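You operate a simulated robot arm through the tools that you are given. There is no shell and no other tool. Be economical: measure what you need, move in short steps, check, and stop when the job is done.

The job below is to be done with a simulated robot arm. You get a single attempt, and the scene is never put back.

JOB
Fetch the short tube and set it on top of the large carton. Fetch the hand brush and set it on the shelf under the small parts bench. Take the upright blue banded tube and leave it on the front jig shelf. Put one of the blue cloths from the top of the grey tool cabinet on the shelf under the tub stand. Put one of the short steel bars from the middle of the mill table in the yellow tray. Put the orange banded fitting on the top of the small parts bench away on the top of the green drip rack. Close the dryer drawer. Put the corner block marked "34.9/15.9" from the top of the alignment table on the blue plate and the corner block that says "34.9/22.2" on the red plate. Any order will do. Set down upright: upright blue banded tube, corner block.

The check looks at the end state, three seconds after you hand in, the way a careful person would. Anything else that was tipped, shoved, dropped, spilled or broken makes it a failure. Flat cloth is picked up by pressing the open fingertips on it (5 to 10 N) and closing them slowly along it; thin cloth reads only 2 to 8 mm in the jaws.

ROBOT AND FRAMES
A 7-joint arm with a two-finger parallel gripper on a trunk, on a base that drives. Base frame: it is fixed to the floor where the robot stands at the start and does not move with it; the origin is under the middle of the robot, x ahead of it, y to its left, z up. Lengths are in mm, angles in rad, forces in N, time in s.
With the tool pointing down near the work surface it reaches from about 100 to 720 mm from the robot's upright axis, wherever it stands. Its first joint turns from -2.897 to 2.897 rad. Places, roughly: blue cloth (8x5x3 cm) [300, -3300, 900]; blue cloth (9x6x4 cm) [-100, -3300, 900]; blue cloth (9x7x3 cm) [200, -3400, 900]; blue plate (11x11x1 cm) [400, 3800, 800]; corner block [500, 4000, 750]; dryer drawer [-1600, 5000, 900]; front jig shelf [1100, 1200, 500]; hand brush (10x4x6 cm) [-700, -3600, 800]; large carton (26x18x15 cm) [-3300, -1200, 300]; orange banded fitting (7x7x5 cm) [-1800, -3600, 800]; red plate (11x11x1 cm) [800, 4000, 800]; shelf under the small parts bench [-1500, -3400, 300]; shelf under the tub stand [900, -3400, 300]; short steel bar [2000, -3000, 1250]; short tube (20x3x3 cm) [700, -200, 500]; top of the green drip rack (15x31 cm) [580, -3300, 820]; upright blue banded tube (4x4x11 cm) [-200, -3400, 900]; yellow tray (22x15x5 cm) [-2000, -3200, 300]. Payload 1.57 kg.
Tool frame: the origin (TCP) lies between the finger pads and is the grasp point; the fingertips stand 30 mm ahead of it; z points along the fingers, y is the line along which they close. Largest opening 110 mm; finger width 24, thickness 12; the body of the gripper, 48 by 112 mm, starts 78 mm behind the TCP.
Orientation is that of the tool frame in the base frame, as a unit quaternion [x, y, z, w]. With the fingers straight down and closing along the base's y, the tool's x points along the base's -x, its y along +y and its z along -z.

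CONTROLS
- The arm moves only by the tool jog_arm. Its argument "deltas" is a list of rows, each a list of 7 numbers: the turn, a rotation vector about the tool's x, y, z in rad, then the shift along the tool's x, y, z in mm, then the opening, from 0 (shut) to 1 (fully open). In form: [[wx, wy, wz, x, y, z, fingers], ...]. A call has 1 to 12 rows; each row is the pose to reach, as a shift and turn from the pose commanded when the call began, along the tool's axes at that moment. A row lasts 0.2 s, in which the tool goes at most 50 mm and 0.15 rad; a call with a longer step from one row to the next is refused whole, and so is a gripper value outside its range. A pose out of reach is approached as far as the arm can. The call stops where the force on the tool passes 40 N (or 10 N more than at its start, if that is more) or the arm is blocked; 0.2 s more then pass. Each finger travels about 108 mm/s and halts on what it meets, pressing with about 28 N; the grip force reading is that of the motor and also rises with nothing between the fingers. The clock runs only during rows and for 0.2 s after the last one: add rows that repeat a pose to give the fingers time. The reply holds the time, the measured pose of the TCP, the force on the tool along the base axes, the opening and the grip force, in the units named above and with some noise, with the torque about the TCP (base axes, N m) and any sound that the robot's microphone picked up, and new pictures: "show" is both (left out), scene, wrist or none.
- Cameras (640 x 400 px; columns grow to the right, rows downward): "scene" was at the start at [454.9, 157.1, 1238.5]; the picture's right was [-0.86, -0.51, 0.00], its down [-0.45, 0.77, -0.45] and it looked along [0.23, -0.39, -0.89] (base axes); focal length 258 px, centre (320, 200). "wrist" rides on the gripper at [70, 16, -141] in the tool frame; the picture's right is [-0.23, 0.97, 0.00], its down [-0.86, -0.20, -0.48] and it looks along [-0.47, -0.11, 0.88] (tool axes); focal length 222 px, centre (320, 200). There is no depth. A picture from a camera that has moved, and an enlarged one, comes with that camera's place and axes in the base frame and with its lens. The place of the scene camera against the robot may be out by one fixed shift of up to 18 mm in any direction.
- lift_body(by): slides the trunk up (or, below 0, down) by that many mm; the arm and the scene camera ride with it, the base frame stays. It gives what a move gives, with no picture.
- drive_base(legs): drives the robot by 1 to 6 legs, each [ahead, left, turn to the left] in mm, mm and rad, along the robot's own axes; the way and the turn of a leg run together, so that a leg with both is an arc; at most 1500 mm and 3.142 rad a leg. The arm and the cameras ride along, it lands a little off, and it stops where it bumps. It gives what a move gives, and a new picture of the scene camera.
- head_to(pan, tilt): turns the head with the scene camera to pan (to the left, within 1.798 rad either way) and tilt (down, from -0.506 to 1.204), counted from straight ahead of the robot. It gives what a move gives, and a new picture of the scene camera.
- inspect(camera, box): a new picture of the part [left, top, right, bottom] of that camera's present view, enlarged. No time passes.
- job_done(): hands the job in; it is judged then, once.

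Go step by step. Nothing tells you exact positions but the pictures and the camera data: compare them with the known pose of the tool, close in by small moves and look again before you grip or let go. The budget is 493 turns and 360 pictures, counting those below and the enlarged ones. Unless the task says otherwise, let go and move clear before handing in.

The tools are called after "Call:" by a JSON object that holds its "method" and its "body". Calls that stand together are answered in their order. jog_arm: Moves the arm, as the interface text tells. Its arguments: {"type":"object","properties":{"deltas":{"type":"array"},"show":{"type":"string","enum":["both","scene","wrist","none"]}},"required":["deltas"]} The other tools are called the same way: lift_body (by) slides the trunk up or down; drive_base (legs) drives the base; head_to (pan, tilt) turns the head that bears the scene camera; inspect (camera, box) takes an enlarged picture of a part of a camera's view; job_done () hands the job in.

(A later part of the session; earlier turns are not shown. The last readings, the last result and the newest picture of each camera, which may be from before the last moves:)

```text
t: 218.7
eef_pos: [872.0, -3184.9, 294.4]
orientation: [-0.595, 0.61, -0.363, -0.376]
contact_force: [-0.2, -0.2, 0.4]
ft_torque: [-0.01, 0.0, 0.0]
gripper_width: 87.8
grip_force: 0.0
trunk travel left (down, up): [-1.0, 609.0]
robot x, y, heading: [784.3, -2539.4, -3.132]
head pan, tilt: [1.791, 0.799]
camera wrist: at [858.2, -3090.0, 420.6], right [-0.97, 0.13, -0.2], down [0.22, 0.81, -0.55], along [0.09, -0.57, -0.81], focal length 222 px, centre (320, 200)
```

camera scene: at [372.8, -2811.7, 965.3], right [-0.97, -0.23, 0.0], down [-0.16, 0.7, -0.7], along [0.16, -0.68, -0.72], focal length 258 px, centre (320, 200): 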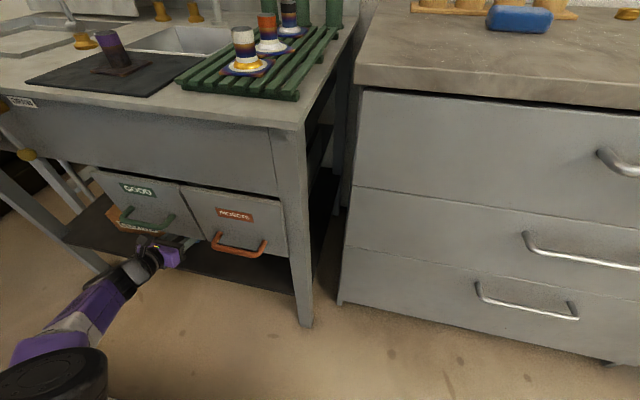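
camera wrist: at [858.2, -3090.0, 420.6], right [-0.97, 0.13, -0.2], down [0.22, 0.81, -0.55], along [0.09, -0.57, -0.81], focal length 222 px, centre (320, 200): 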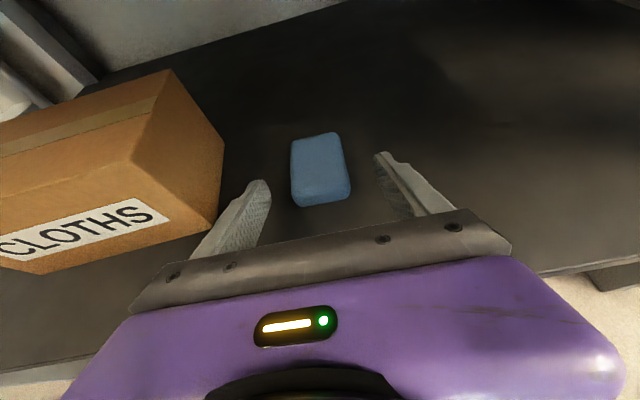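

The cloth lies flat on the shelf under the tub stand. I'll back out and turn to look at the mill.

Call:
{"method": "drive_base", "body": {"legs": [[0, -480, 0]]}}

Call:
{"method": "lift_body", "body": {"by": 400}}

Call:
{"method": "drive_base", "body": {"legs": [[0, 0, 1.3], [0, 0, 1.3]]}}

Call:
{"method": "head_to", "body": {"pan": 0, "tilt": 0.3}}

```text
t: 221.6
eef_pos: [868.1, -2711.2, 295.3]
orientation: [-0.596, 0.609, -0.363, -0.376]
contact_force: [-0.7, -0.1, 0.2]
ft_torque: [-0.02, 0.01, -0.01]
gripper_width: 87.9
grip_force: 0.0
trunk travel left (down, up): [-1.0, 609.0]
robot x, y, heading: [784.7, -2067.3, -3.131]
head pan, tilt: [1.791, 0.799]
camera scene: at [369.1, -2339.7, 956.3], right [-0.97, -0.23, 0.0], down [-0.16, 0.7, -0.7], along [0.16, -0.68, -0.72], focal length 258 px, centre (320, 200)
```

scene: 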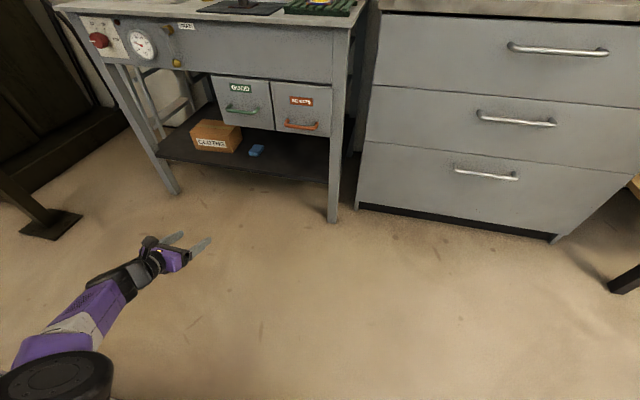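

```text
t: 225.4
eef_pos: [868.3, -2712.1, 694.2]
orientation: [-0.596, 0.61, -0.364, -0.376]
contact_force: [-0.1, 0.9, -0.2]
ft_torque: [0.03, 0.01, 0.01]
gripper_width: 87.9
grip_force: 0.1
trunk travel left (down, up): [-401.0, 209.0]
robot x, y, heading: [777.4, -2065.2, -3.134]
head pan, tilt: [1.791, 0.799]
```

```text
t: 232.2
eef_pos: [1037.0, -1469.9, 694.1]
orientation: [0.747, 0.412, 0.459, -0.25]
contact_force: [-0.3, 0.0, 0.4]
ft_torque: [0.0, 0.0, 0.0]
gripper_width: 88.2
grip_force: 0.1
trunk travel left (down, up): [-401.0, 209.0]
robot x, y, heading: [779.3, -2064.7, -0.536]
head pan, tilt: [1.791, 0.799]
camera scene: at [1270.0, -2024.4, 1356.3], right [0.95, -0.31, 0.0], down [-0.22, -0.68, -0.7], along [0.21, 0.66, -0.72], focal length 258 px, centre (320, 200)
```

scene: 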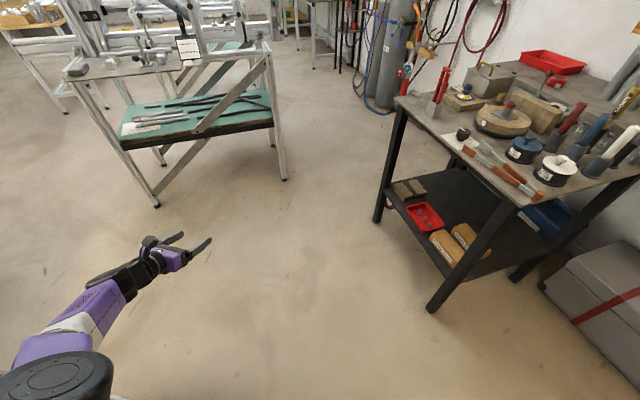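

```text
t: 234.0
eef_pos: [1036.3, -1471.6, 694.4]
orientation: [0.747, 0.411, 0.459, -0.249]
contact_force: [0.1, -0.4, 0.1]
ft_torque: [-0.01, -0.01, -0.02]
gripper_width: 88.0
grip_force: 0.1
trunk travel left (down, up): [-401.0, 209.0]
robot x, y, heading: [782.7, -2068.0, -0.534]
head pan, tilt: [0.0, 0.3]
camera scene: at [1325.7, -2148.5, 1400.7], right [-0.51, -0.86, 0.0], down [-0.26, 0.15, -0.96], along [0.82, -0.48, -0.3], focal length 258 px, centre (320, 200)
```

scene: 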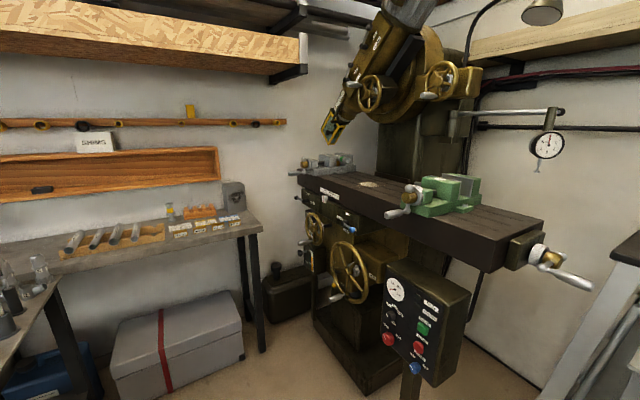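

Call:
{"method": "inspect", "body": {"camera": "scene", "box": [270, 120, 590, 300]}}

Call:
{"method": "inspect", "body": {"camera": "scene", "box": [330, 165, 410, 215]}}

```text
2.00 times, centred on (430, 210) of scene
camera zoom: at [1325.7, -2148.5, 1400.7], right [-0.51, -0.86, 0.0], down [-0.26, 0.15, -0.96], along [0.82, -0.48, -0.3], focal length 516 px, centre (100, 180)
```

zoom: 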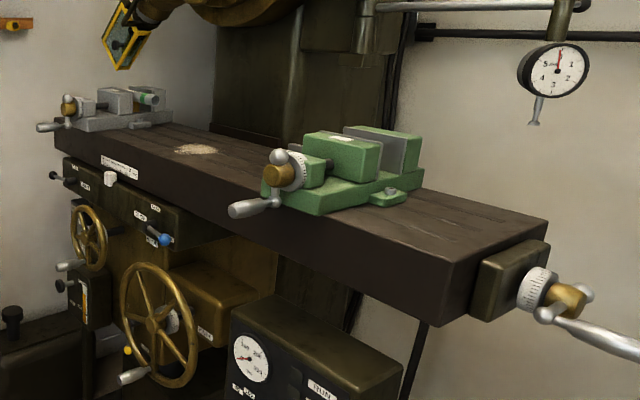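

```text
8.00 times, centred on (370, 190) of scene
camera zoom: at [1325.7, -2148.5, 1400.7], right [-0.51, -0.86, 0.0], down [-0.26, 0.15, -0.96], along [0.82, -0.48, -0.3], focal length 2066 px, centre (-80, 280)
```

zoom: 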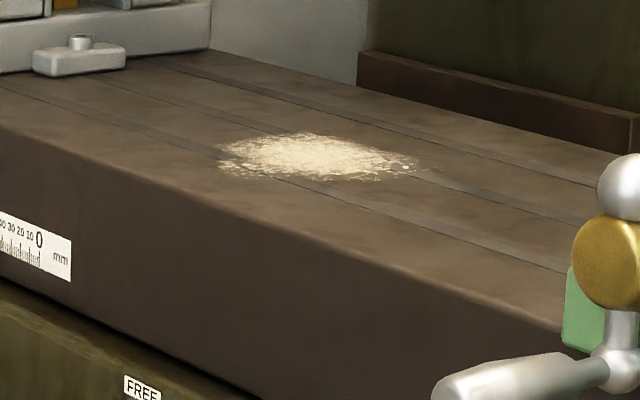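

Call:
{"method": "lift_body", "body": {"by": 205}}

Call:
{"method": "head_to", "body": {"pan": -0.2, "tilt": 0.45}}

Call:
{"method": "inspect", "body": {"camera": "scene", "box": [200, 120, 520, 320]}}

```text
t: 236.2
eef_pos: [1036.4, -1471.7, 898.7]
orientation: [0.747, 0.411, 0.459, -0.25]
contact_force: [0.2, 0.2, 0.3]
ft_torque: [0.01, -0.01, 0.01]
gripper_width: 87.8
grip_force: 0.0
trunk travel left (down, up): [-606.0, 4.0]
robot x, y, heading: [780.2, -2068.7, -0.534]
head pan, tilt: [0.0, 0.3]
```

```text
t: 236.9
eef_pos: [1035.8, -1470.6, 899.7]
orientation: [0.747, 0.411, 0.459, -0.249]
contact_force: [0.2, -0.8, 0.2]
ft_torque: [-0.01, 0.0, -0.01]
gripper_width: 88.0
grip_force: 0.1
trunk travel left (down, up): [-606.0, 4.0]
robot x, y, heading: [779.5, -2066.1, -0.532]
head pan, tilt: [-0.201, 0.45]
camera scene: at [1313.6, -2162.7, 1591.8], right [-0.67, -0.74, 0.0], down [-0.32, 0.29, -0.9], along [0.67, -0.6, -0.43], focal length 258 px, centre (320, 200)
```

scene: 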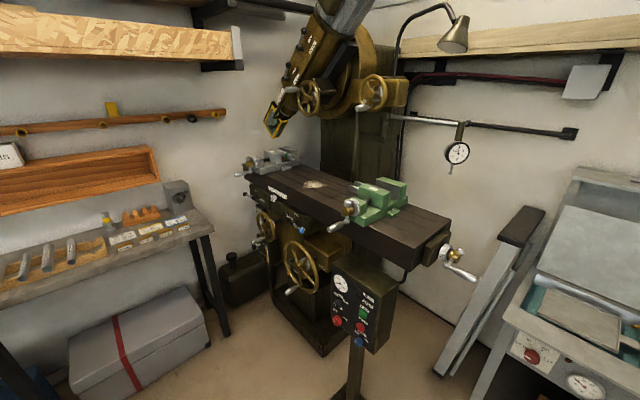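

```text
2.00 times, centred on (360, 220) of scene
camera zoom: at [1313.6, -2162.7, 1591.8], right [-0.67, -0.74, 0.0], down [-0.32, 0.29, -0.9], along [0.67, -0.6, -0.43], focal length 516 px, centre (240, 160)
```

zoom: 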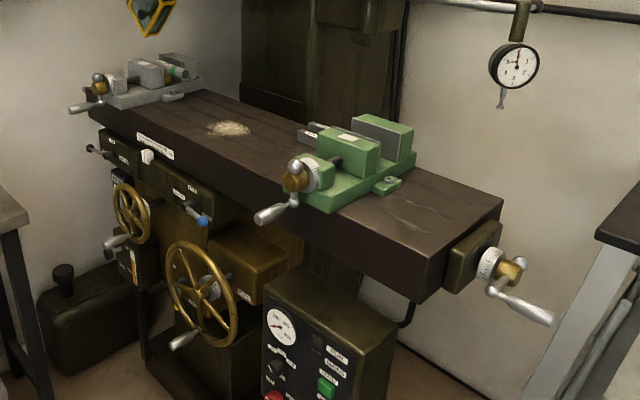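

Call:
{"method": "inspect", "body": {"camera": "scene", "box": [320, 165, 420, 230]}}

```text
6.15 times, centred on (370, 198) of scene
camera zoom: at [1313.6, -2162.7, 1591.8], right [-0.67, -0.74, 0.0], down [-0.32, 0.29, -0.9], along [0.67, -0.6, -0.43], focal length 1589 px, centre (12, 215)
```

zoom: 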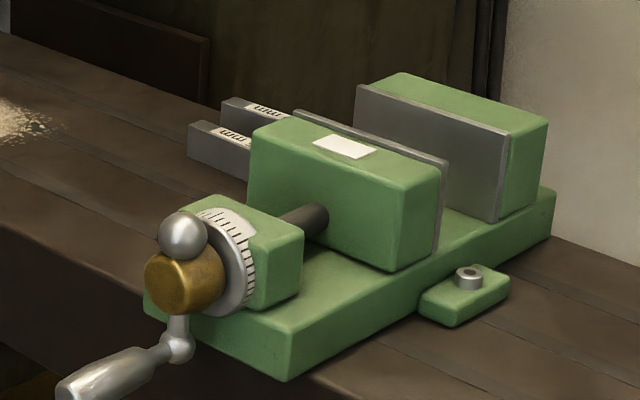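

The bars lie behind the green vise on the mill table. I'll drive over in front of the mill, side-on (mill to my left), and look down on the table.

Call:
{"method": "drive_base", "body": {"legs": [[0, 0, -1.3], [0, 0, -1.3], [-1000, 0, 0]]}}

Call:
{"method": "head_to", "body": {"pan": 1.79, "tilt": 0.5}}

```text
t: 248.5
eef_pos: [1884.4, -2676.3, 900.7]
orientation: [0.605, -0.601, 0.369, 0.37]
contact_force: [0.2, 0.4, -0.7]
ft_torque: [0.0, 0.0, -0.01]
gripper_width: 88.0
grip_force: 0.0
trunk travel left (down, up): [-606.0, 4.0]
robot x, y, heading: [1778.4, -2034.2, -3.106]
head pan, tilt: [-0.201, 0.45]
camera scene: at [1264.2, -2224.7, 1591.7], right [0.16, 0.99, 0.0], down [0.43, -0.07, -0.9], along [-0.89, 0.15, -0.44], focal length 258 px, centre (320, 200)
```

scene: 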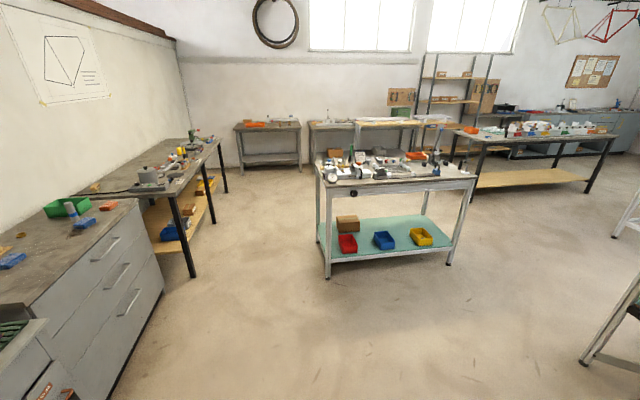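

```text
t: 250.4
eef_pos: [1884.7, -2675.7, 900.1]
orientation: [0.605, -0.601, 0.369, 0.37]
contact_force: [0.6, 0.2, 0.0]
ft_torque: [-0.01, 0.02, -0.02]
gripper_width: 88.2
grip_force: 0.0
trunk travel left (down, up): [-606.0, 4.0]
robot x, y, heading: [1777.2, -2036.1, -3.104]
head pan, tilt: [1.791, 0.499]
camera scene: at [1378.1, -2327.6, 1587.3], right [-0.97, -0.25, 0.0], down [-0.12, 0.46, -0.88], along [0.22, -0.85, -0.48], focal length 258 px, centre (320, 200)
```

scene: 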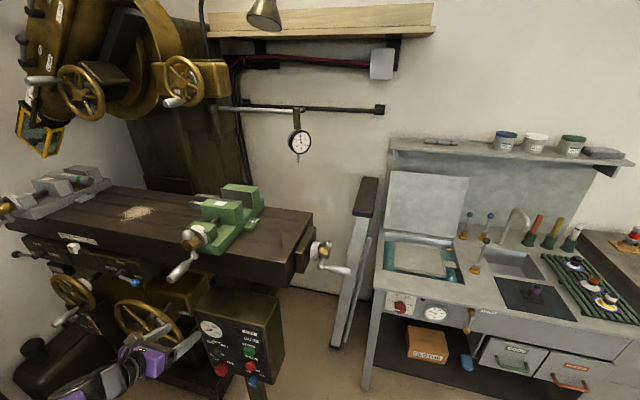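

Call:
{"method": "inspect", "body": {"camera": "scene", "box": [150, 165, 280, 245]}}

```text
4.92 times, centred on (215, 205) of scene
camera zoom: at [1378.1, -2327.6, 1587.3], right [-0.97, -0.25, 0.0], down [-0.12, 0.46, -0.88], along [0.22, -0.85, -0.48], focal length 1271 px, centre (837, 175)
```

zoom: 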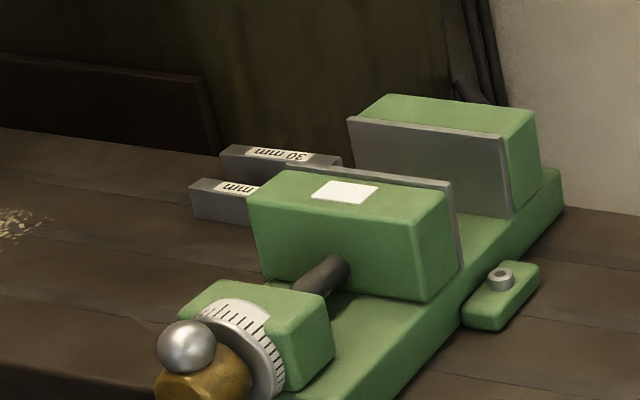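

The mill table top is at z≈1113; two labelled bars lie along x at about (1980,−2985) and (1990,−3040), right beside the vise. I'll make the tool vertical with the fingers closing along y, away from the mill first.

Call:
{"method": "jog_arm", "body": {"deltas": [[0, 0, 0, 26, 0, -36, 0.6], [0, 0, 0, 52, 0, -72, 0.6], [0, 0, 0, 78, 0, -108, 0.6], [0, 0, 0, 104, 0, -144, 0.6], [0, 0, 0, 133, 0, -180, 0.6]], "show": "none"}}

Call:
{"method": "jog_arm", "body": {"deltas": [[0, -0.14, 0, 8, 0, -16, 0.6], [0, -0.28, 0, 16, 0, -32, 0.6], [0, -0.42, 0, 24, 0, -48, 0.6], [0, -0.56, 0, 32, 0, -64, 0.6], [0, -0.7, 0, 40, 0, -80, 0.6], [0, -0.84, 0, 48, 0, -90, 0.6], [0, -0.98, 0, 48, 0, -90, 0.6], [0, -1.1, 0, 48, 0, -90, 0.6]], "show": "none"}}

Call:
{"method": "jog_arm", "body": {"deltas": [[0, 0, -0.14, 0, 0, 0, 0.6], [0, 0, -0.28, 0, 0, 0, 0.6], [0, 0, -0.42, 0, 0, 0, 0.6], [0, 0, -0.56, 0, 0, 0, 0.6], [0, 0, -0.7, 0, 0, 0, 0.6], [0, 0, -0.84, 0, 0, 0, 0.6], [0, 0, -0.98, 0, 0, 0, 0.6], [0, 0, -1.12, 0, 0, 0, 0.6], [0, 0, -1.26, 0, 0, 0, 0.6], [0, 0, -1.4, 0, 0, 0, 0.6], [0, 0, -1.54, 0, 0, 0, 0.6]], "show": "scene"}}

```text
t: 251.6
eef_pos: [2000.9, -2658.6, 1038.1]
orientation: [0.604, -0.602, 0.368, 0.371]
contact_force: [0.4, -0.8, -0.6]
ft_torque: [-0.07, -0.01, 0.0]
gripper_width: 66.0
grip_force: 0.1
out of reach, approached as far as the arm can: row 1, 2, 3, 4, 5
trunk travel left (down, up): [-606.0, 4.0]
robot x, y, heading: [1780.4, -2033.7, -3.103]
head pan, tilt: [1.791, 0.499]
```

```text
t: 253.4
eef_pos: [1975.3, -2547.3, 1099.5]
orientation: [0.708, -0.706, -0.008, 0.001]
contact_force: [0.3, 0.3, -0.2]
ft_torque: [-0.01, 0.01, 0.02]
gripper_width: 66.4
grip_force: 0.0
out of reach, approached as far as the arm can: row 1, 2, 3, 4, 5, 6, 7, 8
trunk travel left (down, up): [-606.0, 4.0]
robot x, y, heading: [1779.9, -2035.1, -3.104]
head pan, tilt: [1.791, 0.499]
```

```text
t: 255.8
eef_pos: [1973.1, -2550.7, 1097.9]
orientation: [1.0, -0.011, -0.004, -0.001]
contact_force: [0.0, -0.2, -0.2]
ft_torque: [-0.02, 0.03, -0.01]
gripper_width: 66.0
grip_force: 0.0
trunk travel left (down, up): [-606.0, 4.0]
robot x, y, heading: [1781.5, -2033.3, -3.106]
head pan, tilt: [1.791, 0.499]
camera scene: at [1378.1, -2327.6, 1587.3], right [-0.97, -0.25, 0.0], down [-0.12, 0.46, -0.88], along [0.22, -0.85, -0.48], focal length 258 px, centre (320, 200)
```

scene: 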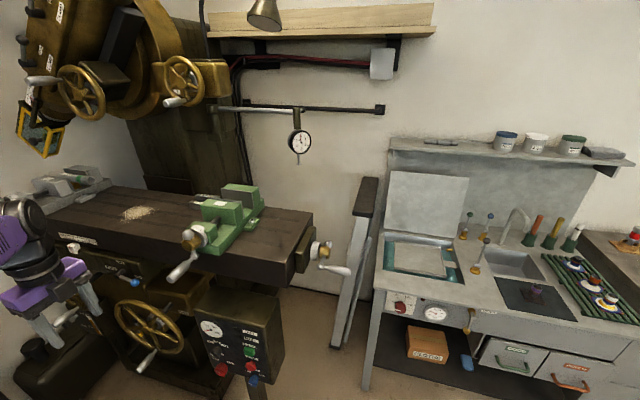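

Call:
{"method": "drive_base", "body": {"legs": [[0, 110, -0.035], [-260, 0, 0]]}}

Call:
{"method": "jog_arm", "body": {"deltas": [[0, 0, 0, -40, 0, -20, 0.5], [0, 0, 0, -80, 0, -40, 0.5], [0, 0, 0, -120, 0, -60, 0.5], [0, 0, 0, -160, 0, -80, 0.5], [0, 0, 0, -200, 0, -100, 0.5], [0, 0, 0, -240, 0, -130, 0.5]], "show": "both"}}

```text
t: 258.5
eef_pos: [2211.0, -2667.6, 1096.3]
orientation: [0.999, -0.033, -0.003, -0.001]
contact_force: [0.0, 0.3, 0.4]
ft_torque: [0.04, -0.04, 0.01]
gripper_width: 65.7
grip_force: 0.0
trunk travel left (down, up): [-606.0, 4.0]
robot x, y, heading: [2034.1, -2143.4, -3.14]
head pan, tilt: [1.791, 0.499]
camera scene: at [1622.3, -2423.8, 1587.2], right [-0.98, -0.22, 0.0], down [-0.11, 0.47, -0.88], along [0.19, -0.86, -0.48], focal length 258 px, centre (320, 200)
```

scene: 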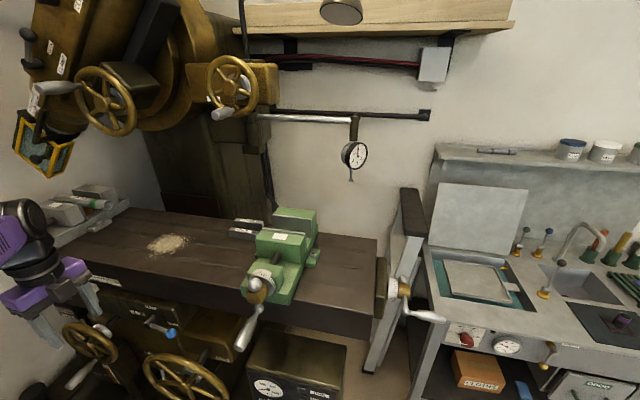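

```text
t: 259.9
eef_pos: [2059.2, -2771.1, 1095.9]
orientation: [1.0, -0.028, -0.005, -0.007]
contact_force: [14.5, 29.7, -0.5]
ft_torque: [-0.67, 0.36, 0.77]
gripper_width: 28.8
grip_force: 0.0
out of reach, approached as far as the arm can: row 1, 2, 3, 4, 5, 6
trunk travel left (down, up): [-606.0, 4.0]
robot x, y, heading: [2035.6, -2143.0, -3.144]
head pan, tilt: [1.791, 0.499]
camera scene: at [1624.3, -2422.3, 1587.9], right [-0.98, -0.22, 0.0], down [-0.11, 0.47, -0.88], along [0.19, -0.86, -0.48], focal length 258 px, centre (320, 200)
camera wrist: at [2128.7, -2794.9, 1236.4], right [-0.28, -0.96, -0.01], down [-0.84, 0.24, 0.49], along [-0.47, 0.15, -0.87], focal length 222 px, centre (320, 200)
```

scene: 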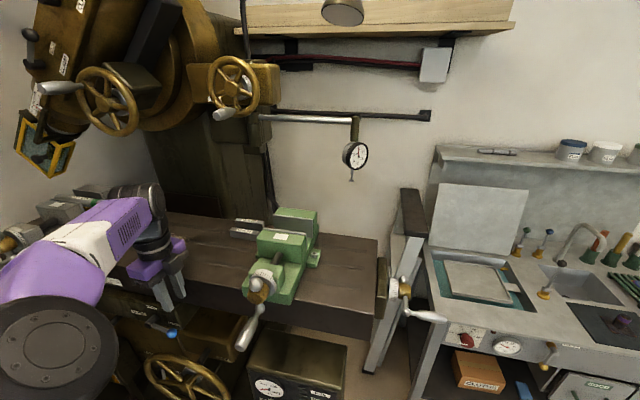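
wrist: 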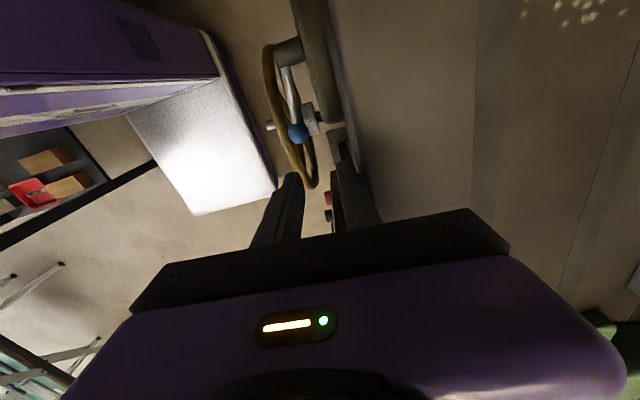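

The arm is at its height limit with a vertical tool and pressed on the table edge; I'll back off. I'll instead approach the bar along x from the right end (+x), tool pitched and camera on top.

Call:
{"method": "jog_arm", "body": {"deltas": [[0, 0, 0, 0, -30, 5, 0.5], [0, 0, 0, 0, -70, 20, 0.5], [0, 0, 0, 0, -110, 40, 0.5], [0, 0, 0, 0, -150, 60, 0.5], [0, 0, 0, 0, -190, 80, 0.5]], "show": "scene"}}

Call:
{"method": "jog_arm", "body": {"deltas": [[0, 0, -0.14, 0, 0, 0, 0.6], [0, 0, -0.28, 0, 0, 0, 0.6], [0, 0, -0.42, 0, 0, 0, 0.6], [0, 0, -0.56, 0, 0, 0, 0.6], [0, 0, -0.7, 0, 0, 0, 0.6], [0, 0, -0.84, 0, 0, 0, 0.6], [0, 0, -0.98, 0, 0, 0, 0.6], [0, 0, -1.12, 0, 0, 0, 0.6], [0, 0, -1.26, 0, 0, 0, 0.6], [0, 0, -1.4, 0, 0, 0, 0.6], [0, 0, -1.54, 0, 0, 0, 0.6]], "show": "none"}}

Call:
{"method": "jog_arm", "body": {"deltas": [[0, 0, -0.14, 0, 0, 0, 0.6], [0, 0, -0.28, 0, 0, 0, 0.6], [0, 0, -0.42, 0, 0, 0, 0.6], [0, 0, -0.56, 0, 0, 0, 0.6], [0, 0, -0.7, 0, 0, 0, 0.6], [0, 0, -0.84, 0, 0, 0, 0.6], [0, 0, -0.98, 0, 0, 0, 0.6], [0, 0, -1.12, 0, 0, 0, 0.6], [0, 0, -1.26, 0, 0, 0, 0.6], [0, 0, -1.4, 0, 0, 0, 0.6], [0, 0, -1.54, 0, 0, 0, 0.6]], "show": "scene"}}

```text
t: 260.7
eef_pos: [2101.1, -2745.6, 1051.2]
orientation: [0.999, -0.034, -0.007, 0.005]
contact_force: [-1.4, 2.6, 4.0]
ft_torque: [-0.08, -0.01, -0.02]
gripper_width: 53.1
grip_force: 0.1
out of reach, approached as far as the arm can: row 1, 2, 3, 4
trunk travel left (down, up): [-606.0, 4.0]
robot x, y, heading: [2034.2, -2145.0, -3.143]
head pan, tilt: [1.791, 0.499]
stopped in row 4: the force on the tool passed its limit at 60 N (the readings are from after the stop); the commanded pose is now the measured one
camera scene: at [1622.2, -2424.1, 1587.2], right [-0.98, -0.22, 0.0], down [-0.11, 0.47, -0.88], along [0.19, -0.86, -0.48], focal length 258 px, centre (320, 200)
```

scene: 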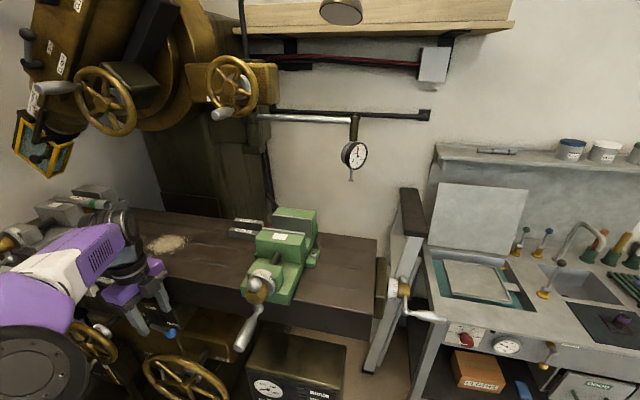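

```text
t: 263.1
eef_pos: [2101.1, -2744.5, 1050.4]
orientation: [0.74, 0.673, -0.009, -0.002]
contact_force: [0.8, -0.6, 1.2]
ft_torque: [0.01, 0.02, -0.02]
gripper_width: 65.9
grip_force: 0.1
trunk travel left (down, up): [-606.0, 4.0]
robot x, y, heading: [2033.4, -2148.4, -3.141]
head pan, tilt: [1.791, 0.499]
```

```text
t: 265.5
eef_pos: [2013.0, -2627.9, 1036.8]
orientation: [0.178, 0.984, -0.011, -0.01]
contact_force: [0.2, 0.3, 0.8]
ft_torque: [0.0, 0.05, 0.01]
gripper_width: 66.0
grip_force: 0.2
out of reach, approached as far as the arm can: row 5, 6, 7, 8, 9, 10, 11
trunk travel left (down, up): [-606.0, 4.0]
robot x, y, heading: [2032.3, -2147.1, -3.138]
head pan, tilt: [1.791, 0.499]
camera scene: at [1623.8, -2424.5, 1587.6], right [-0.98, -0.22, 0.0], down [-0.11, 0.47, -0.88], along [0.19, -0.86, -0.48], focal length 258 px, centre (320, 200)
```

scene: 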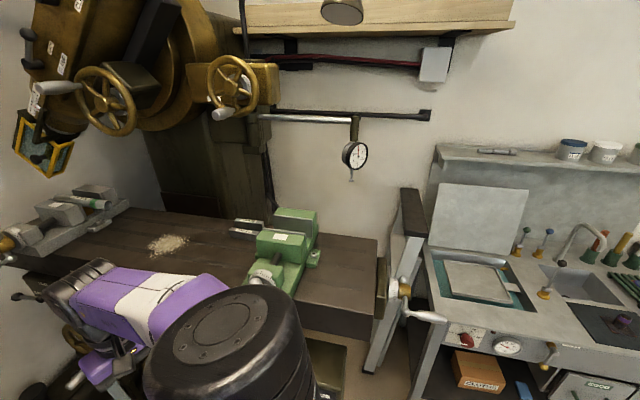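

Call:
{"method": "drive_base", "body": {"legs": [[0, -250, 0]]}}

Call:
{"method": "head_to", "body": {"pan": 1.79, "tilt": 1.0}}

```text
t: 266.9
eef_pos: [2003.5, -2479.6, 1036.2]
orientation: [0.185, 0.983, -0.01, -0.01]
contact_force: [0.4, -0.2, 0.3]
ft_torque: [0.07, -0.04, -0.02]
gripper_width: 66.0
grip_force: 0.1
trunk travel left (down, up): [-606.0, 4.0]
robot x, y, heading: [2032.4, -1999.8, 3.132]
head pan, tilt: [1.791, 0.499]
stopped in leg 1: the robot was blocked; the commanded pose is now the measured one
camera scene: at [1616.5, -2273.1, 1587.0], right [-0.98, -0.2, 0.0], down [-0.1, 0.47, -0.88], along [0.18, -0.86, -0.48], focal length 258 px, centre (320, 200)
```

scene: 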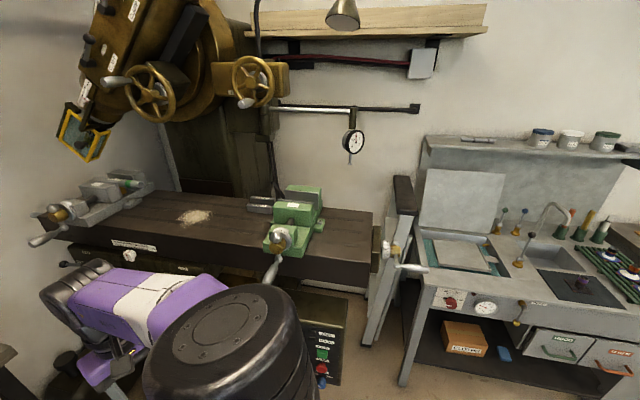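

```text
t: 267.9
eef_pos: [2003.3, -2478.6, 1035.5]
orientation: [0.184, 0.983, -0.009, -0.01]
contact_force: [-0.3, 0.1, 0.3]
ft_torque: [0.0, 0.05, 0.01]
gripper_width: 66.0
grip_force: 0.1
trunk travel left (down, up): [-606.0, 4.0]
robot x, y, heading: [2028.8, -1999.3, 3.129]
head pan, tilt: [1.791, 1.0]
camera scene: at [1612.3, -2251.8, 1546.1], right [-0.98, -0.2, 0.0], down [-0.17, 0.82, -0.54], along [0.11, -0.53, -0.84], focal length 258 px, centre (320, 200)
```

scene: 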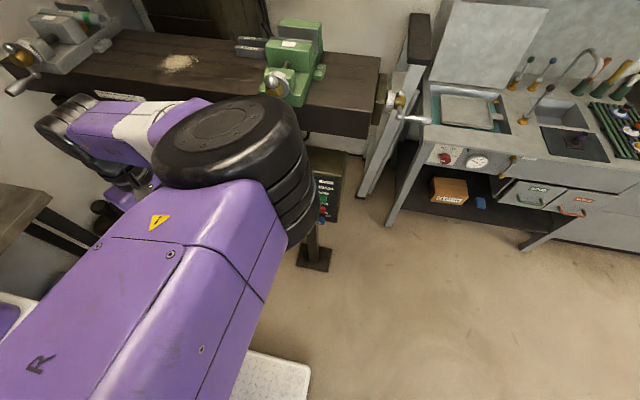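

Blocked on the right by the bench behind me, harmless. I'll undo this awkward wrist turn, and use the configuration that worked at the drip rack (tool pitched, yawed toward −x).

Call:
{"method": "jog_arm", "body": {"deltas": [[0, 0, 0.14, 0, 0, 0, 0.6], [0, 0, 0.28, 0, 0, 0, 0.6], [0, 0, 0.42, 0, 0, 0, 0.6], [0, 0, 0.56, 0, 0, 0, 0.6], [0, 0, 0.7, 0, 0, 0, 0.6], [0, 0, 0.84, 0, 0, 0, 0.6], [0, 0, 0.98, 0, 0, 0, 0.6], [0, 0, 1.12, 0, 0, 0, 0.6], [0, 0, 1.26, 0, 0, 0, 0.6], [0, 0, 1.4, 0, 0, 0, 0.6], [0, 0, 1.5, 0, 0, 0, 0.6]], "show": "none"}}

Call:
{"method": "jog_arm", "body": {"deltas": [[0, 0, 0.14, 0, 0, 0, 0.6], [0, 0, 0.28, 0, 0, 0, 0.6], [0, 0, 0.42, 0, 0, 0, 0.6], [0, 0, 0.56, 0, 0, 0, 0.6], [0, 0, 0.7, 0, 0, 0, 0.6], [0, 0, 0.84, 0, 0, 0, 0.6], [0, 0, 0.98, 0, 0, 0, 0.6], [0, 0, 1.12, 0, 0, 0, 0.6], [0, 0, 1.26, 0, 0, 0, 0.6], [0, 0, 1.4, 0, 0, 0, 0.6], [0, 0, 1.5, 0, 0, 0, 0.6]], "show": "none"}}

Call:
{"method": "jog_arm", "body": {"deltas": [[0, 0, 0.14, 0, 0, 0, 0.6], [0, 0, 0.28, 0, 0, 0, 0.6], [0, 0, 0.42, 0, 0, 0, 0.6], [0, 0, 0.56, 0, 0, 0, 0.6], [0, 0, 0.7, 0, 0, 0, 0.6], [0, 0, 0.84, 0, 0, 0, 0.6], [0, 0, 0.98, 0, 0, 0, 0.6], [0, 0, 1.12, 0, 0, 0, 0.6], [0, 0, 1.24, 0, 0, 0, 0.6]], "show": "none"}}

Call:
{"method": "jog_arm", "body": {"deltas": [[0, 0.14, 0, 0, 0, 0, 0.6], [0, 0.28, 0, 0, 0, 0, 0.6], [0, 0.42, 0, 0, 0, 0, 0.6], [0, 0.56, 0, 0, 0, 0, 0.6], [0, 0.7, 0, 0, 0, 0, 0.6], [0, 0.84, 0, 0, 0, 0, 0.6], [0, 0.98, 0, 0, 0, 0, 0.6], [0, 1.1, 0, 0, 0, 0, 0.6]], "show": "scene"}}

```text
t: 270.3
eef_pos: [2004.5, -2479.8, 1037.0]
orientation: [0.805, 0.592, -0.014, -0.001]
contact_force: [-0.1, 0.3, 0.3]
ft_torque: [0.04, 0.01, 0.02]
gripper_width: 66.1
grip_force: 0.1
trunk travel left (down, up): [-606.0, 4.0]
robot x, y, heading: [2031.6, -1997.5, 3.125]
head pan, tilt: [1.791, 1.0]
```

```text
t: 272.7
eef_pos: [2003.3, -2478.4, 1035.6]
orientation: [0.993, -0.116, -0.011, 0.009]
contact_force: [-0.2, -0.5, 0.3]
ft_torque: [0.01, -0.01, 0.02]
gripper_width: 66.0
grip_force: 0.1
trunk travel left (down, up): [-606.0, 4.0]
robot x, y, heading: [2030.7, -2000.2, 3.13]
head pan, tilt: [1.791, 1.0]
```

```text
t: 274.7
eef_pos: [2004.1, -2479.8, 1036.5]
orientation: [0.741, -0.671, -0.004, 0.013]
contact_force: [0.6, 0.9, -0.1]
ft_torque: [0.0, -0.02, 0.01]
gripper_width: 66.2
grip_force: 0.0
trunk travel left (down, up): [-606.0, 4.0]
robot x, y, heading: [2030.8, -1998.1, 3.133]
head pan, tilt: [1.791, 1.0]
```

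```text
t: 276.5
eef_pos: [2029.9, -2469.9, 1025.2]
orientation: [0.631, -0.57, 0.376, 0.367]
contact_force: [-0.3, -0.1, 0.9]
ft_torque: [0.01, 0.0, 0.02]
gripper_width: 66.0
grip_force: 0.1
out of reach, approached as far as the arm can: row 8
trunk travel left (down, up): [-606.0, 4.0]
robot x, y, heading: [2032.0, -2000.7, 3.124]
head pan, tilt: [1.791, 1.0]
camera scene: at [1611.6, -2251.8, 1545.9], right [-0.98, -0.2, 0.0], down [-0.17, 0.82, -0.54], along [0.11, -0.53, -0.84], focal length 258 px, centre (320, 200)
```

scene: 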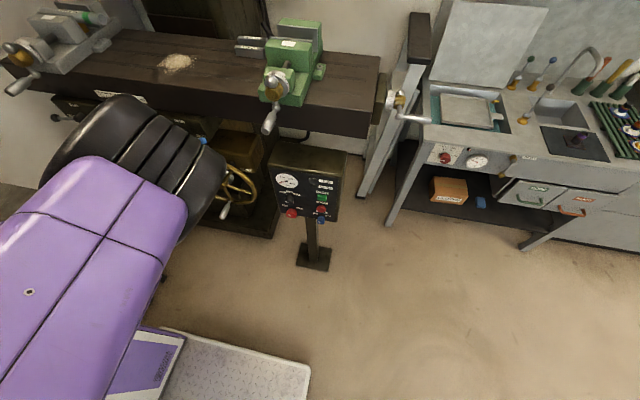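

Call:
{"method": "jog_arm", "body": {"deltas": [[-0.13, 0, 0.066, 5, 0, 0, 0.6], [-0.26, 0, 0.133, 10, 0, 0, 0.6], [-0.39, 0, 0.2, 15, 0, 0, 0.6], [-0.52, 0, 0.265, 20, 0, 0, 0.6], [-0.65, 0, 0.332, 25, 0, 0, 0.6], [-0.78, 0, 0.398, 30, 0, 0, 0.6], [-0.935, 0, 0.477, 30, 0, 0, 0.6]], "show": "both"}}

```text
refused: row 7 steps farther than a row can; nothing moved
```

Call:
{"method": "jog_arm", "body": {"deltas": [[-0.12, 0, 0.061, 5, 0, 0, 0.6], [-0.24, 0, 0.122, 10, 0, 0, 0.6], [-0.36, 0, 0.184, 15, 0, 0, 0.6], [-0.48, 0, 0.245, 20, 0, 0, 0.6], [-0.6, 0, 0.306, 25, 0, 0, 0.6], [-0.72, 0, 0.367, 30, 0, 0, 0.6], [-0.84, 0, 0.428, 30, 0, 0, 0.6], [-0.935, 0, 0.477, 30, 0, 0, 0.6]], "show": "both"}}

```text
t: 278.3
eef_pos: [2031.6, -2482.3, 1051.9]
orientation: [-0.259, 0.805, -0.163, -0.509]
contact_force: [0.2, 0.1, 0.1]
ft_torque: [0.04, -0.01, 0.02]
gripper_width: 66.1
grip_force: 0.1
trunk travel left (down, up): [-606.0, 4.0]
robot x, y, heading: [2029.4, -2000.2, 3.122]
head pan, tilt: [1.791, 1.0]
camera scene: at [1612.1, -2252.0, 1546.0], right [-0.98, -0.2, 0.0], down [-0.17, 0.82, -0.54], along [0.11, -0.53, -0.84], focal length 258 px, centre (320, 200)
camera wrist: at [2102.2, -2411.6, 1176.0], right [-0.49, 0.85, -0.2], down [0.77, 0.3, -0.57], along [-0.42, -0.43, -0.8], focal length 222 px, centre (320, 200)
```

scene: 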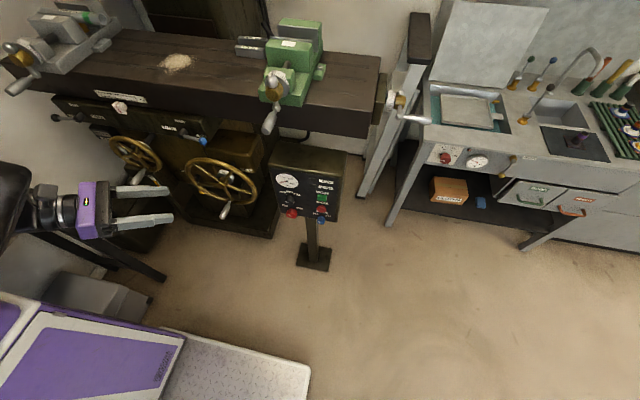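
wrist: 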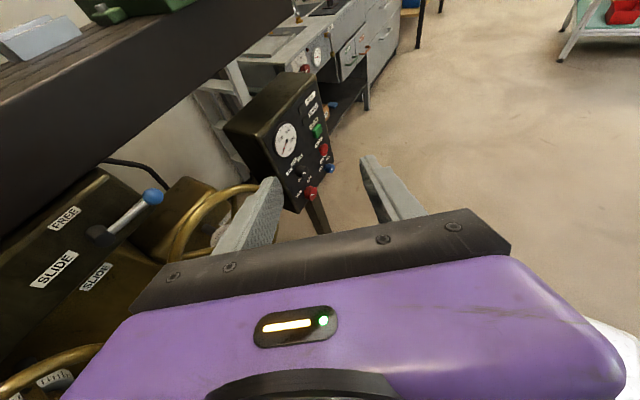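

Call:
{"method": "jog_arm", "body": {"deltas": [[0, 0, 0, 40, 0, -19, 0.5], [0, 0, 0, 80, 0, -38, 0.5], [0, 0, 0, 120, 0, -57, 0.5], [0, 0, 0, 160, 0, -76, 0.5]], "show": "none"}}

Call:
{"method": "jog_arm", "body": {"deltas": [[-0.13, 0, 0.062, 0, 0, 0, 0.5], [-0.26, 0, 0.124, 0, 0, 0, 0.5]], "show": "none"}}

Call:
{"method": "drive_base", "body": {"legs": [[-120, 0, 0.015], [0, 200, 0]]}}

```text
t: 279.3
eef_pos: [2075.1, -2536.8, 1166.2]
orientation: [-0.26, 0.804, -0.164, -0.508]
contact_force: [-0.2, 0.0, -0.3]
ft_torque: [0.02, 0.0, 0.01]
gripper_width: 55.1
grip_force: 0.1
out of reach, approached as far as the arm can: row 2, 3, 4
trunk travel left (down, up): [-606.0, 4.0]
robot x, y, heading: [2030.9, -2001.8, 3.122]
head pan, tilt: [1.791, 1.0]
```

```text
t: 279.9
eef_pos: [2066.6, -2517.5, 1195.7]
orientation: [-0.141, 0.833, -0.088, -0.527]
contact_force: [0.2, -0.1, -0.1]
ft_torque: [-0.05, 0.03, 0.02]
gripper_width: 54.8
grip_force: 0.0
out of reach, approached as far as the arm can: row 2
trunk travel left (down, up): [-606.0, 4.0]
robot x, y, heading: [2033.1, -1998.6, 3.127]
head pan, tilt: [1.791, 1.0]
```

```text
t: 280.6
eef_pos: [2077.6, -2519.5, 1195.1]
orientation: [-0.144, 0.833, -0.09, -0.527]
contact_force: [0.5, 0.8, 0.3]
ft_torque: [0.02, 0.03, 0.02]
gripper_width: 55.0
grip_force: 0.1
trunk travel left (down, up): [-606.0, 4.0]
robot x, y, heading: [2037.8, -2000.5, 3.135]
head pan, tilt: [1.791, 1.0]
stopped in leg 1: the robot was blocked; the commanded pose is now the measured one
camera scene: at [1620.8, -2256.2, 1546.2], right [-0.98, -0.21, 0.0], down [-0.18, 0.82, -0.54], along [0.11, -0.53, -0.84], focal length 258 px, centre (320, 200)
```

scene: 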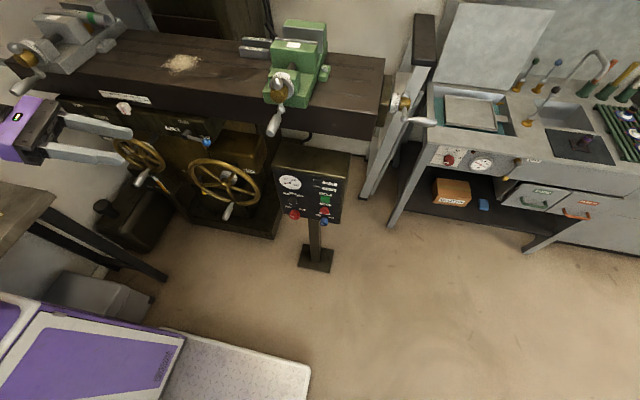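

Call:
{"method": "drive_base", "body": {"legs": [[0, 150, 0], [-110, 0, 0]]}}

```text
t: 282.8
eef_pos: [2181.2, -2675.7, 1196.7]
orientation: [-0.139, 0.833, -0.088, -0.528]
contact_force: [0.3, 0.3, 0.6]
ft_torque: [-0.02, 0.03, -0.02]
gripper_width: 55.0
grip_force: 0.0
trunk travel left (down, up): [-606.0, 4.0]
robot x, y, heading: [2146.3, -2156.7, 3.13]
head pan, tilt: [1.791, 1.0]
camera scene: at [1727.2, -2408.8, 1546.1], right [-0.98, -0.21, 0.0], down [-0.17, 0.82, -0.54], along [0.11, -0.53, -0.84], focal length 258 px, centre (320, 200)
```

scene: 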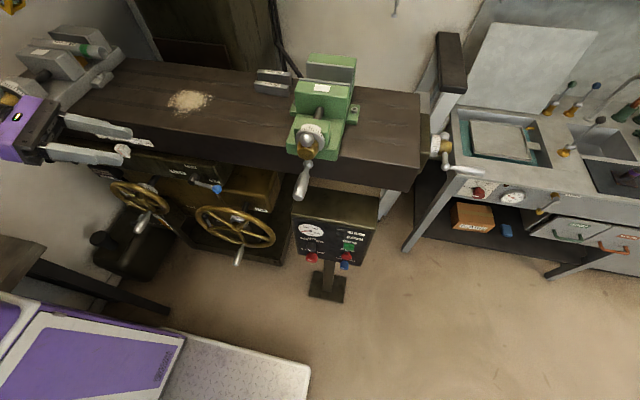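

Call:
{"method": "inspect", "body": {"camera": "scene", "box": [220, 45, 380, 145]}}

```text
4.00 times, centred on (300, 95) of scene
camera zoom: at [1727.2, -2408.8, 1546.1], right [-0.98, -0.21, 0.0], down [-0.17, 0.82, -0.54], along [0.11, -0.53, -0.84], focal length 1033 px, centre (400, 620)
```

zoom: 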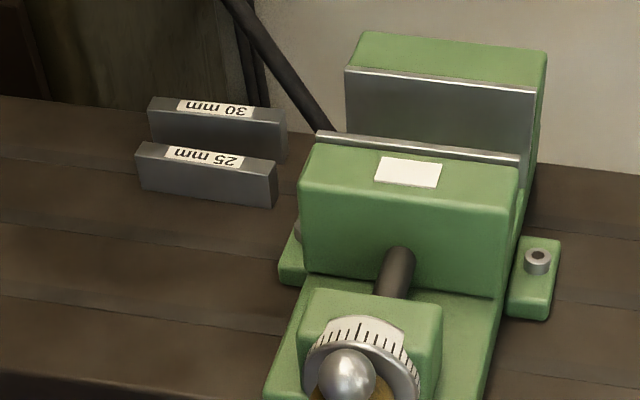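

The bars are marked 25 and 30 mm; the front one spans x 1931–2024 at y≈−2993, top ≈1138. I'll align the tool's yaw better with the bar (pointing −x).

Call:
{"method": "jog_arm", "body": {"deltas": [[-0.13, 0, 0.06, 0, 0, 0, 0.45], [-0.26, 0, 0.12, 0, 0, 0, 0.45], [-0.3, 0, 0.14, 0, 0, 0, 0.45]], "show": "wrist"}}

```text
t: 283.6
eef_pos: [2151.7, -2667.4, 1203.2]
orientation: [-0.069, 0.843, -0.048, -0.531]
contact_force: [0.1, 0.5, 0.0]
ft_torque: [0.01, -0.01, 0.02]
gripper_width: 49.5
grip_force: 0.0
out of reach, approached as far as the arm can: row 1, 2, 3
trunk travel left (down, up): [-606.0, 4.0]
robot x, y, heading: [2145.2, -2155.4, 3.135]
head pan, tilt: [1.791, 1.0]
camera wrist: at [2244.4, -2634.7, 1327.0], right [-0.07, 0.97, -0.21], down [0.82, -0.07, -0.56], along [-0.56, -0.21, -0.8], focal length 222 px, centre (320, 200)
```

wrist: 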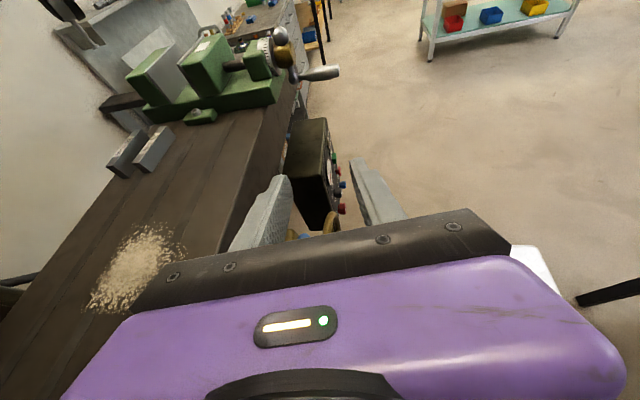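

Call:
{"method": "drive_base", "body": {"legs": [[-50, 125, 0]]}}

Call:
{"method": "jog_arm", "body": {"deltas": [[0, 0, 0, 0, -40, 25, 0.45], [0, 0, 0, 0, -75, 55, 0.45]], "show": "both"}}

```text
t: 285.1
eef_pos: [2190.3, -2783.5, 1206.0]
orientation: [-0.072, 0.844, -0.053, -0.528]
contact_force: [1.0, 0.5, 0.0]
ft_torque: [0.02, 0.0, -0.02]
gripper_width: 49.3
grip_force: 0.1
trunk travel left (down, up): [-606.0, 4.0]
robot x, y, heading: [2186.5, -2272.6, 3.139]
head pan, tilt: [1.791, 1.0]
stopped in leg 1: the robot was blocked; the commanded pose is now the measured one
camera scene: at [1761.4, -2526.7, 1545.3], right [-0.98, -0.22, -0.01], down [-0.18, 0.82, -0.54], along [0.12, -0.53, -0.84], focal length 258 px, centre (320, 200)
```

scene: 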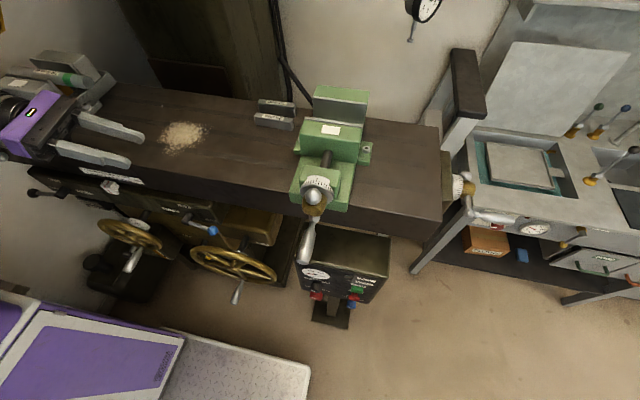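

```text
t: 285.7
eef_pos: [2140.7, -2834.6, 1205.2]
orientation: [-0.073, 0.845, -0.054, -0.527]
contact_force: [0.5, 0.2, -0.3]
ft_torque: [-0.03, 0.02, 0.03]
gripper_width: 49.6
grip_force: 0.0
out of reach, approached as far as the arm can: row 1, 2
trunk travel left (down, up): [-606.0, 4.0]
robot x, y, heading: [2185.4, -2274.8, 3.143]
head pan, tilt: [1.791, 1.0]
camera scene: at [1761.5, -2527.5, 1544.1], right [-0.98, -0.22, -0.01], down [-0.18, 0.82, -0.54], along [0.12, -0.53, -0.84], focal length 258 px, centre (320, 200)
camera wrist: at [2232.3, -2799.7, 1328.9], right [-0.08, 0.97, -0.22], down [0.83, -0.06, -0.56], along [-0.55, -0.22, -0.8], focal length 222 px, centre (320, 200)
```

scene: 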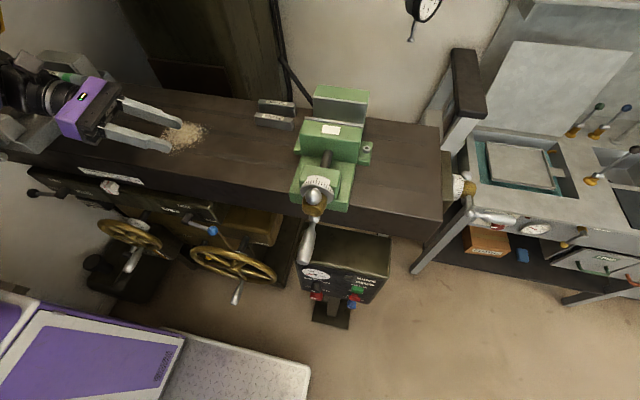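
wrist: 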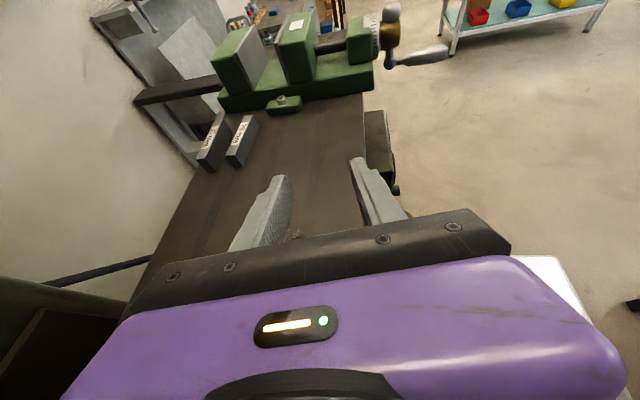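

Call:
{"method": "drive_base", "body": {"legs": [[60, 0, 0]]}}

Call:
{"method": "inspect", "body": {"camera": "scene", "box": [0, 0, 320, 200]}}

```text
t: 286.7
eef_pos: [2087.5, -2837.4, 1202.7]
orientation: [-0.074, 0.844, -0.051, -0.529]
contact_force: [0.0, -0.5, 0.6]
ft_torque: [0.0, 0.01, -0.01]
gripper_width: 49.5
grip_force: 0.0
trunk travel left (down, up): [-606.0, 4.0]
robot x, y, heading: [2127.4, -2270.0, 3.143]
head pan, tilt: [1.791, 1.0]
camera scene: at [1710.6, -2531.8, 1546.2], right [-0.98, -0.22, 0.0], down [-0.18, 0.82, -0.54], along [0.12, -0.53, -0.84], focal length 258 px, centre (320, 200)
```

scene: 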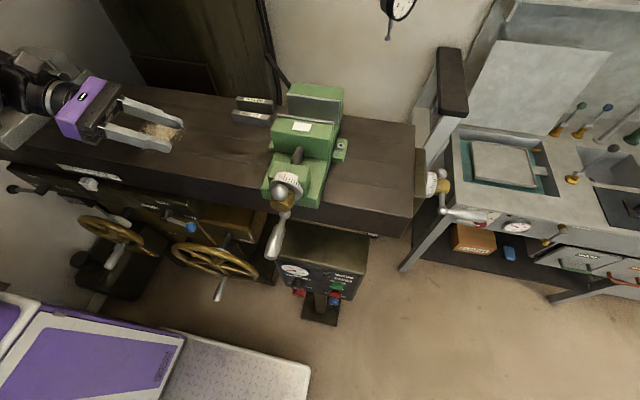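

```text
2.00 times, centred on (160, 100) of scene
camera zoom: at [1710.6, -2531.8, 1546.2], right [-0.98, -0.22, 0.0], down [-0.18, 0.82, -0.54], along [0.12, -0.53, -0.84], focal length 516 px, centre (640, 400)
```

zoom: 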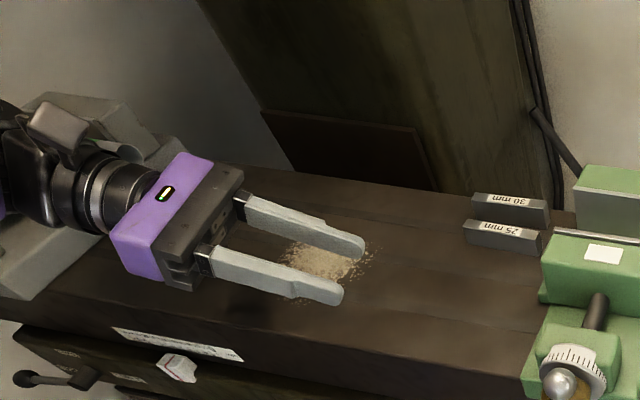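

Call:
{"method": "jog_arm", "body": {"deltas": [[0, 0, 0, 13, -34, 27, 0.45], [0, 0, 0, 26, -68, 55, 0.45], [0, 0, 0, 39, -102, 82, 0.45], [0, 0, 0, 52, -135, 109, 0.45]], "show": "both"}}

```text
t: 287.7
eef_pos: [1971.3, -2924.6, 1240.5]
orientation: [-0.071, 0.842, -0.045, -0.532]
contact_force: [-0.4, 0.4, -0.1]
ft_torque: [0.01, 0.0, 0.0]
gripper_width: 49.7
grip_force: 0.1
out of reach, approached as far as the arm can: row 1, 2, 3, 4
trunk travel left (down, up): [-606.0, 4.0]
robot x, y, heading: [2129.0, -2274.0, 3.142]
head pan, tilt: [1.791, 1.0]
camera scene: at [1709.2, -2532.6, 1545.7], right [-0.98, -0.22, 0.0], down [-0.18, 0.82, -0.54], along [0.12, -0.53, -0.84], focal length 258 px, centre (320, 200)
camera wrist: at [2065.2, -2892.6, 1364.3], right [-0.07, 0.98, -0.21], down [0.82, -0.06, -0.57], along [-0.57, -0.21, -0.8], focal length 222 px, centre (320, 200)
```

scene: 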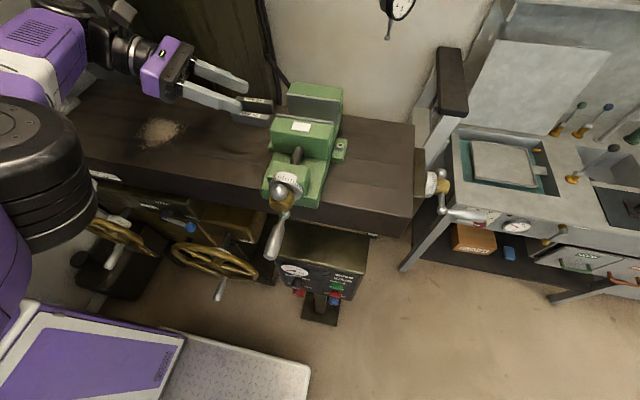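
wrist: 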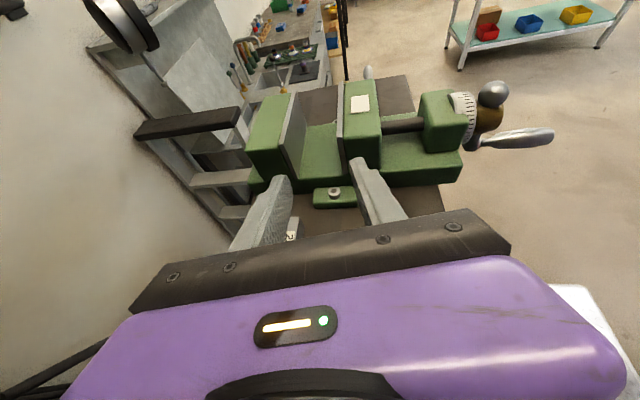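

Call:
{"method": "jog_arm", "body": {"deltas": [[0, 0, 0, 18, 35, -4, 0.45], [0, 0, 0, 38, 70, -8, 0.45]], "show": "none"}}

Call:
{"method": "drive_base", "body": {"legs": [[0, 80, 0]]}}

```text
t: 288.3
eef_pos: [1976.1, -2924.3, 1240.4]
orientation: [-0.072, 0.843, -0.049, -0.531]
contact_force: [-0.7, 0.3, -0.2]
ft_torque: [0.01, -0.02, -0.01]
gripper_width: 49.8
grip_force: 0.0
out of reach, approached as far as the arm can: row 1, 2
trunk travel left (down, up): [-606.0, 4.0]
robot x, y, heading: [2125.8, -2274.1, 3.138]
head pan, tilt: [1.791, 1.0]
```

```text
t: 289.3
eef_pos: [1978.6, -3001.5, 1241.2]
orientation: [-0.073, 0.843, -0.05, -0.531]
contact_force: [0.8, 0.1, -0.3]
ft_torque: [-0.03, -0.04, -0.01]
gripper_width: 49.6
grip_force: 0.1
trunk travel left (down, up): [-606.0, 4.0]
robot x, y, heading: [2126.6, -2354.9, -3.142]
head pan, tilt: [1.791, 1.0]
camera scene: at [1710.9, -2611.4, 1546.2], right [-0.98, -0.22, 0.0], down [-0.18, 0.82, -0.54], along [0.12, -0.53, -0.84], focal length 258 px, centre (320, 200)
```

scene: 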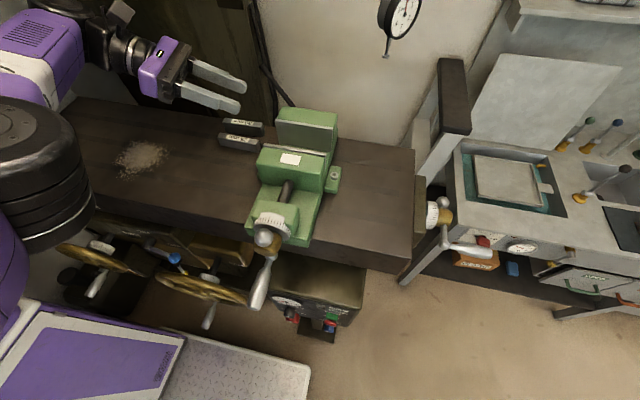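

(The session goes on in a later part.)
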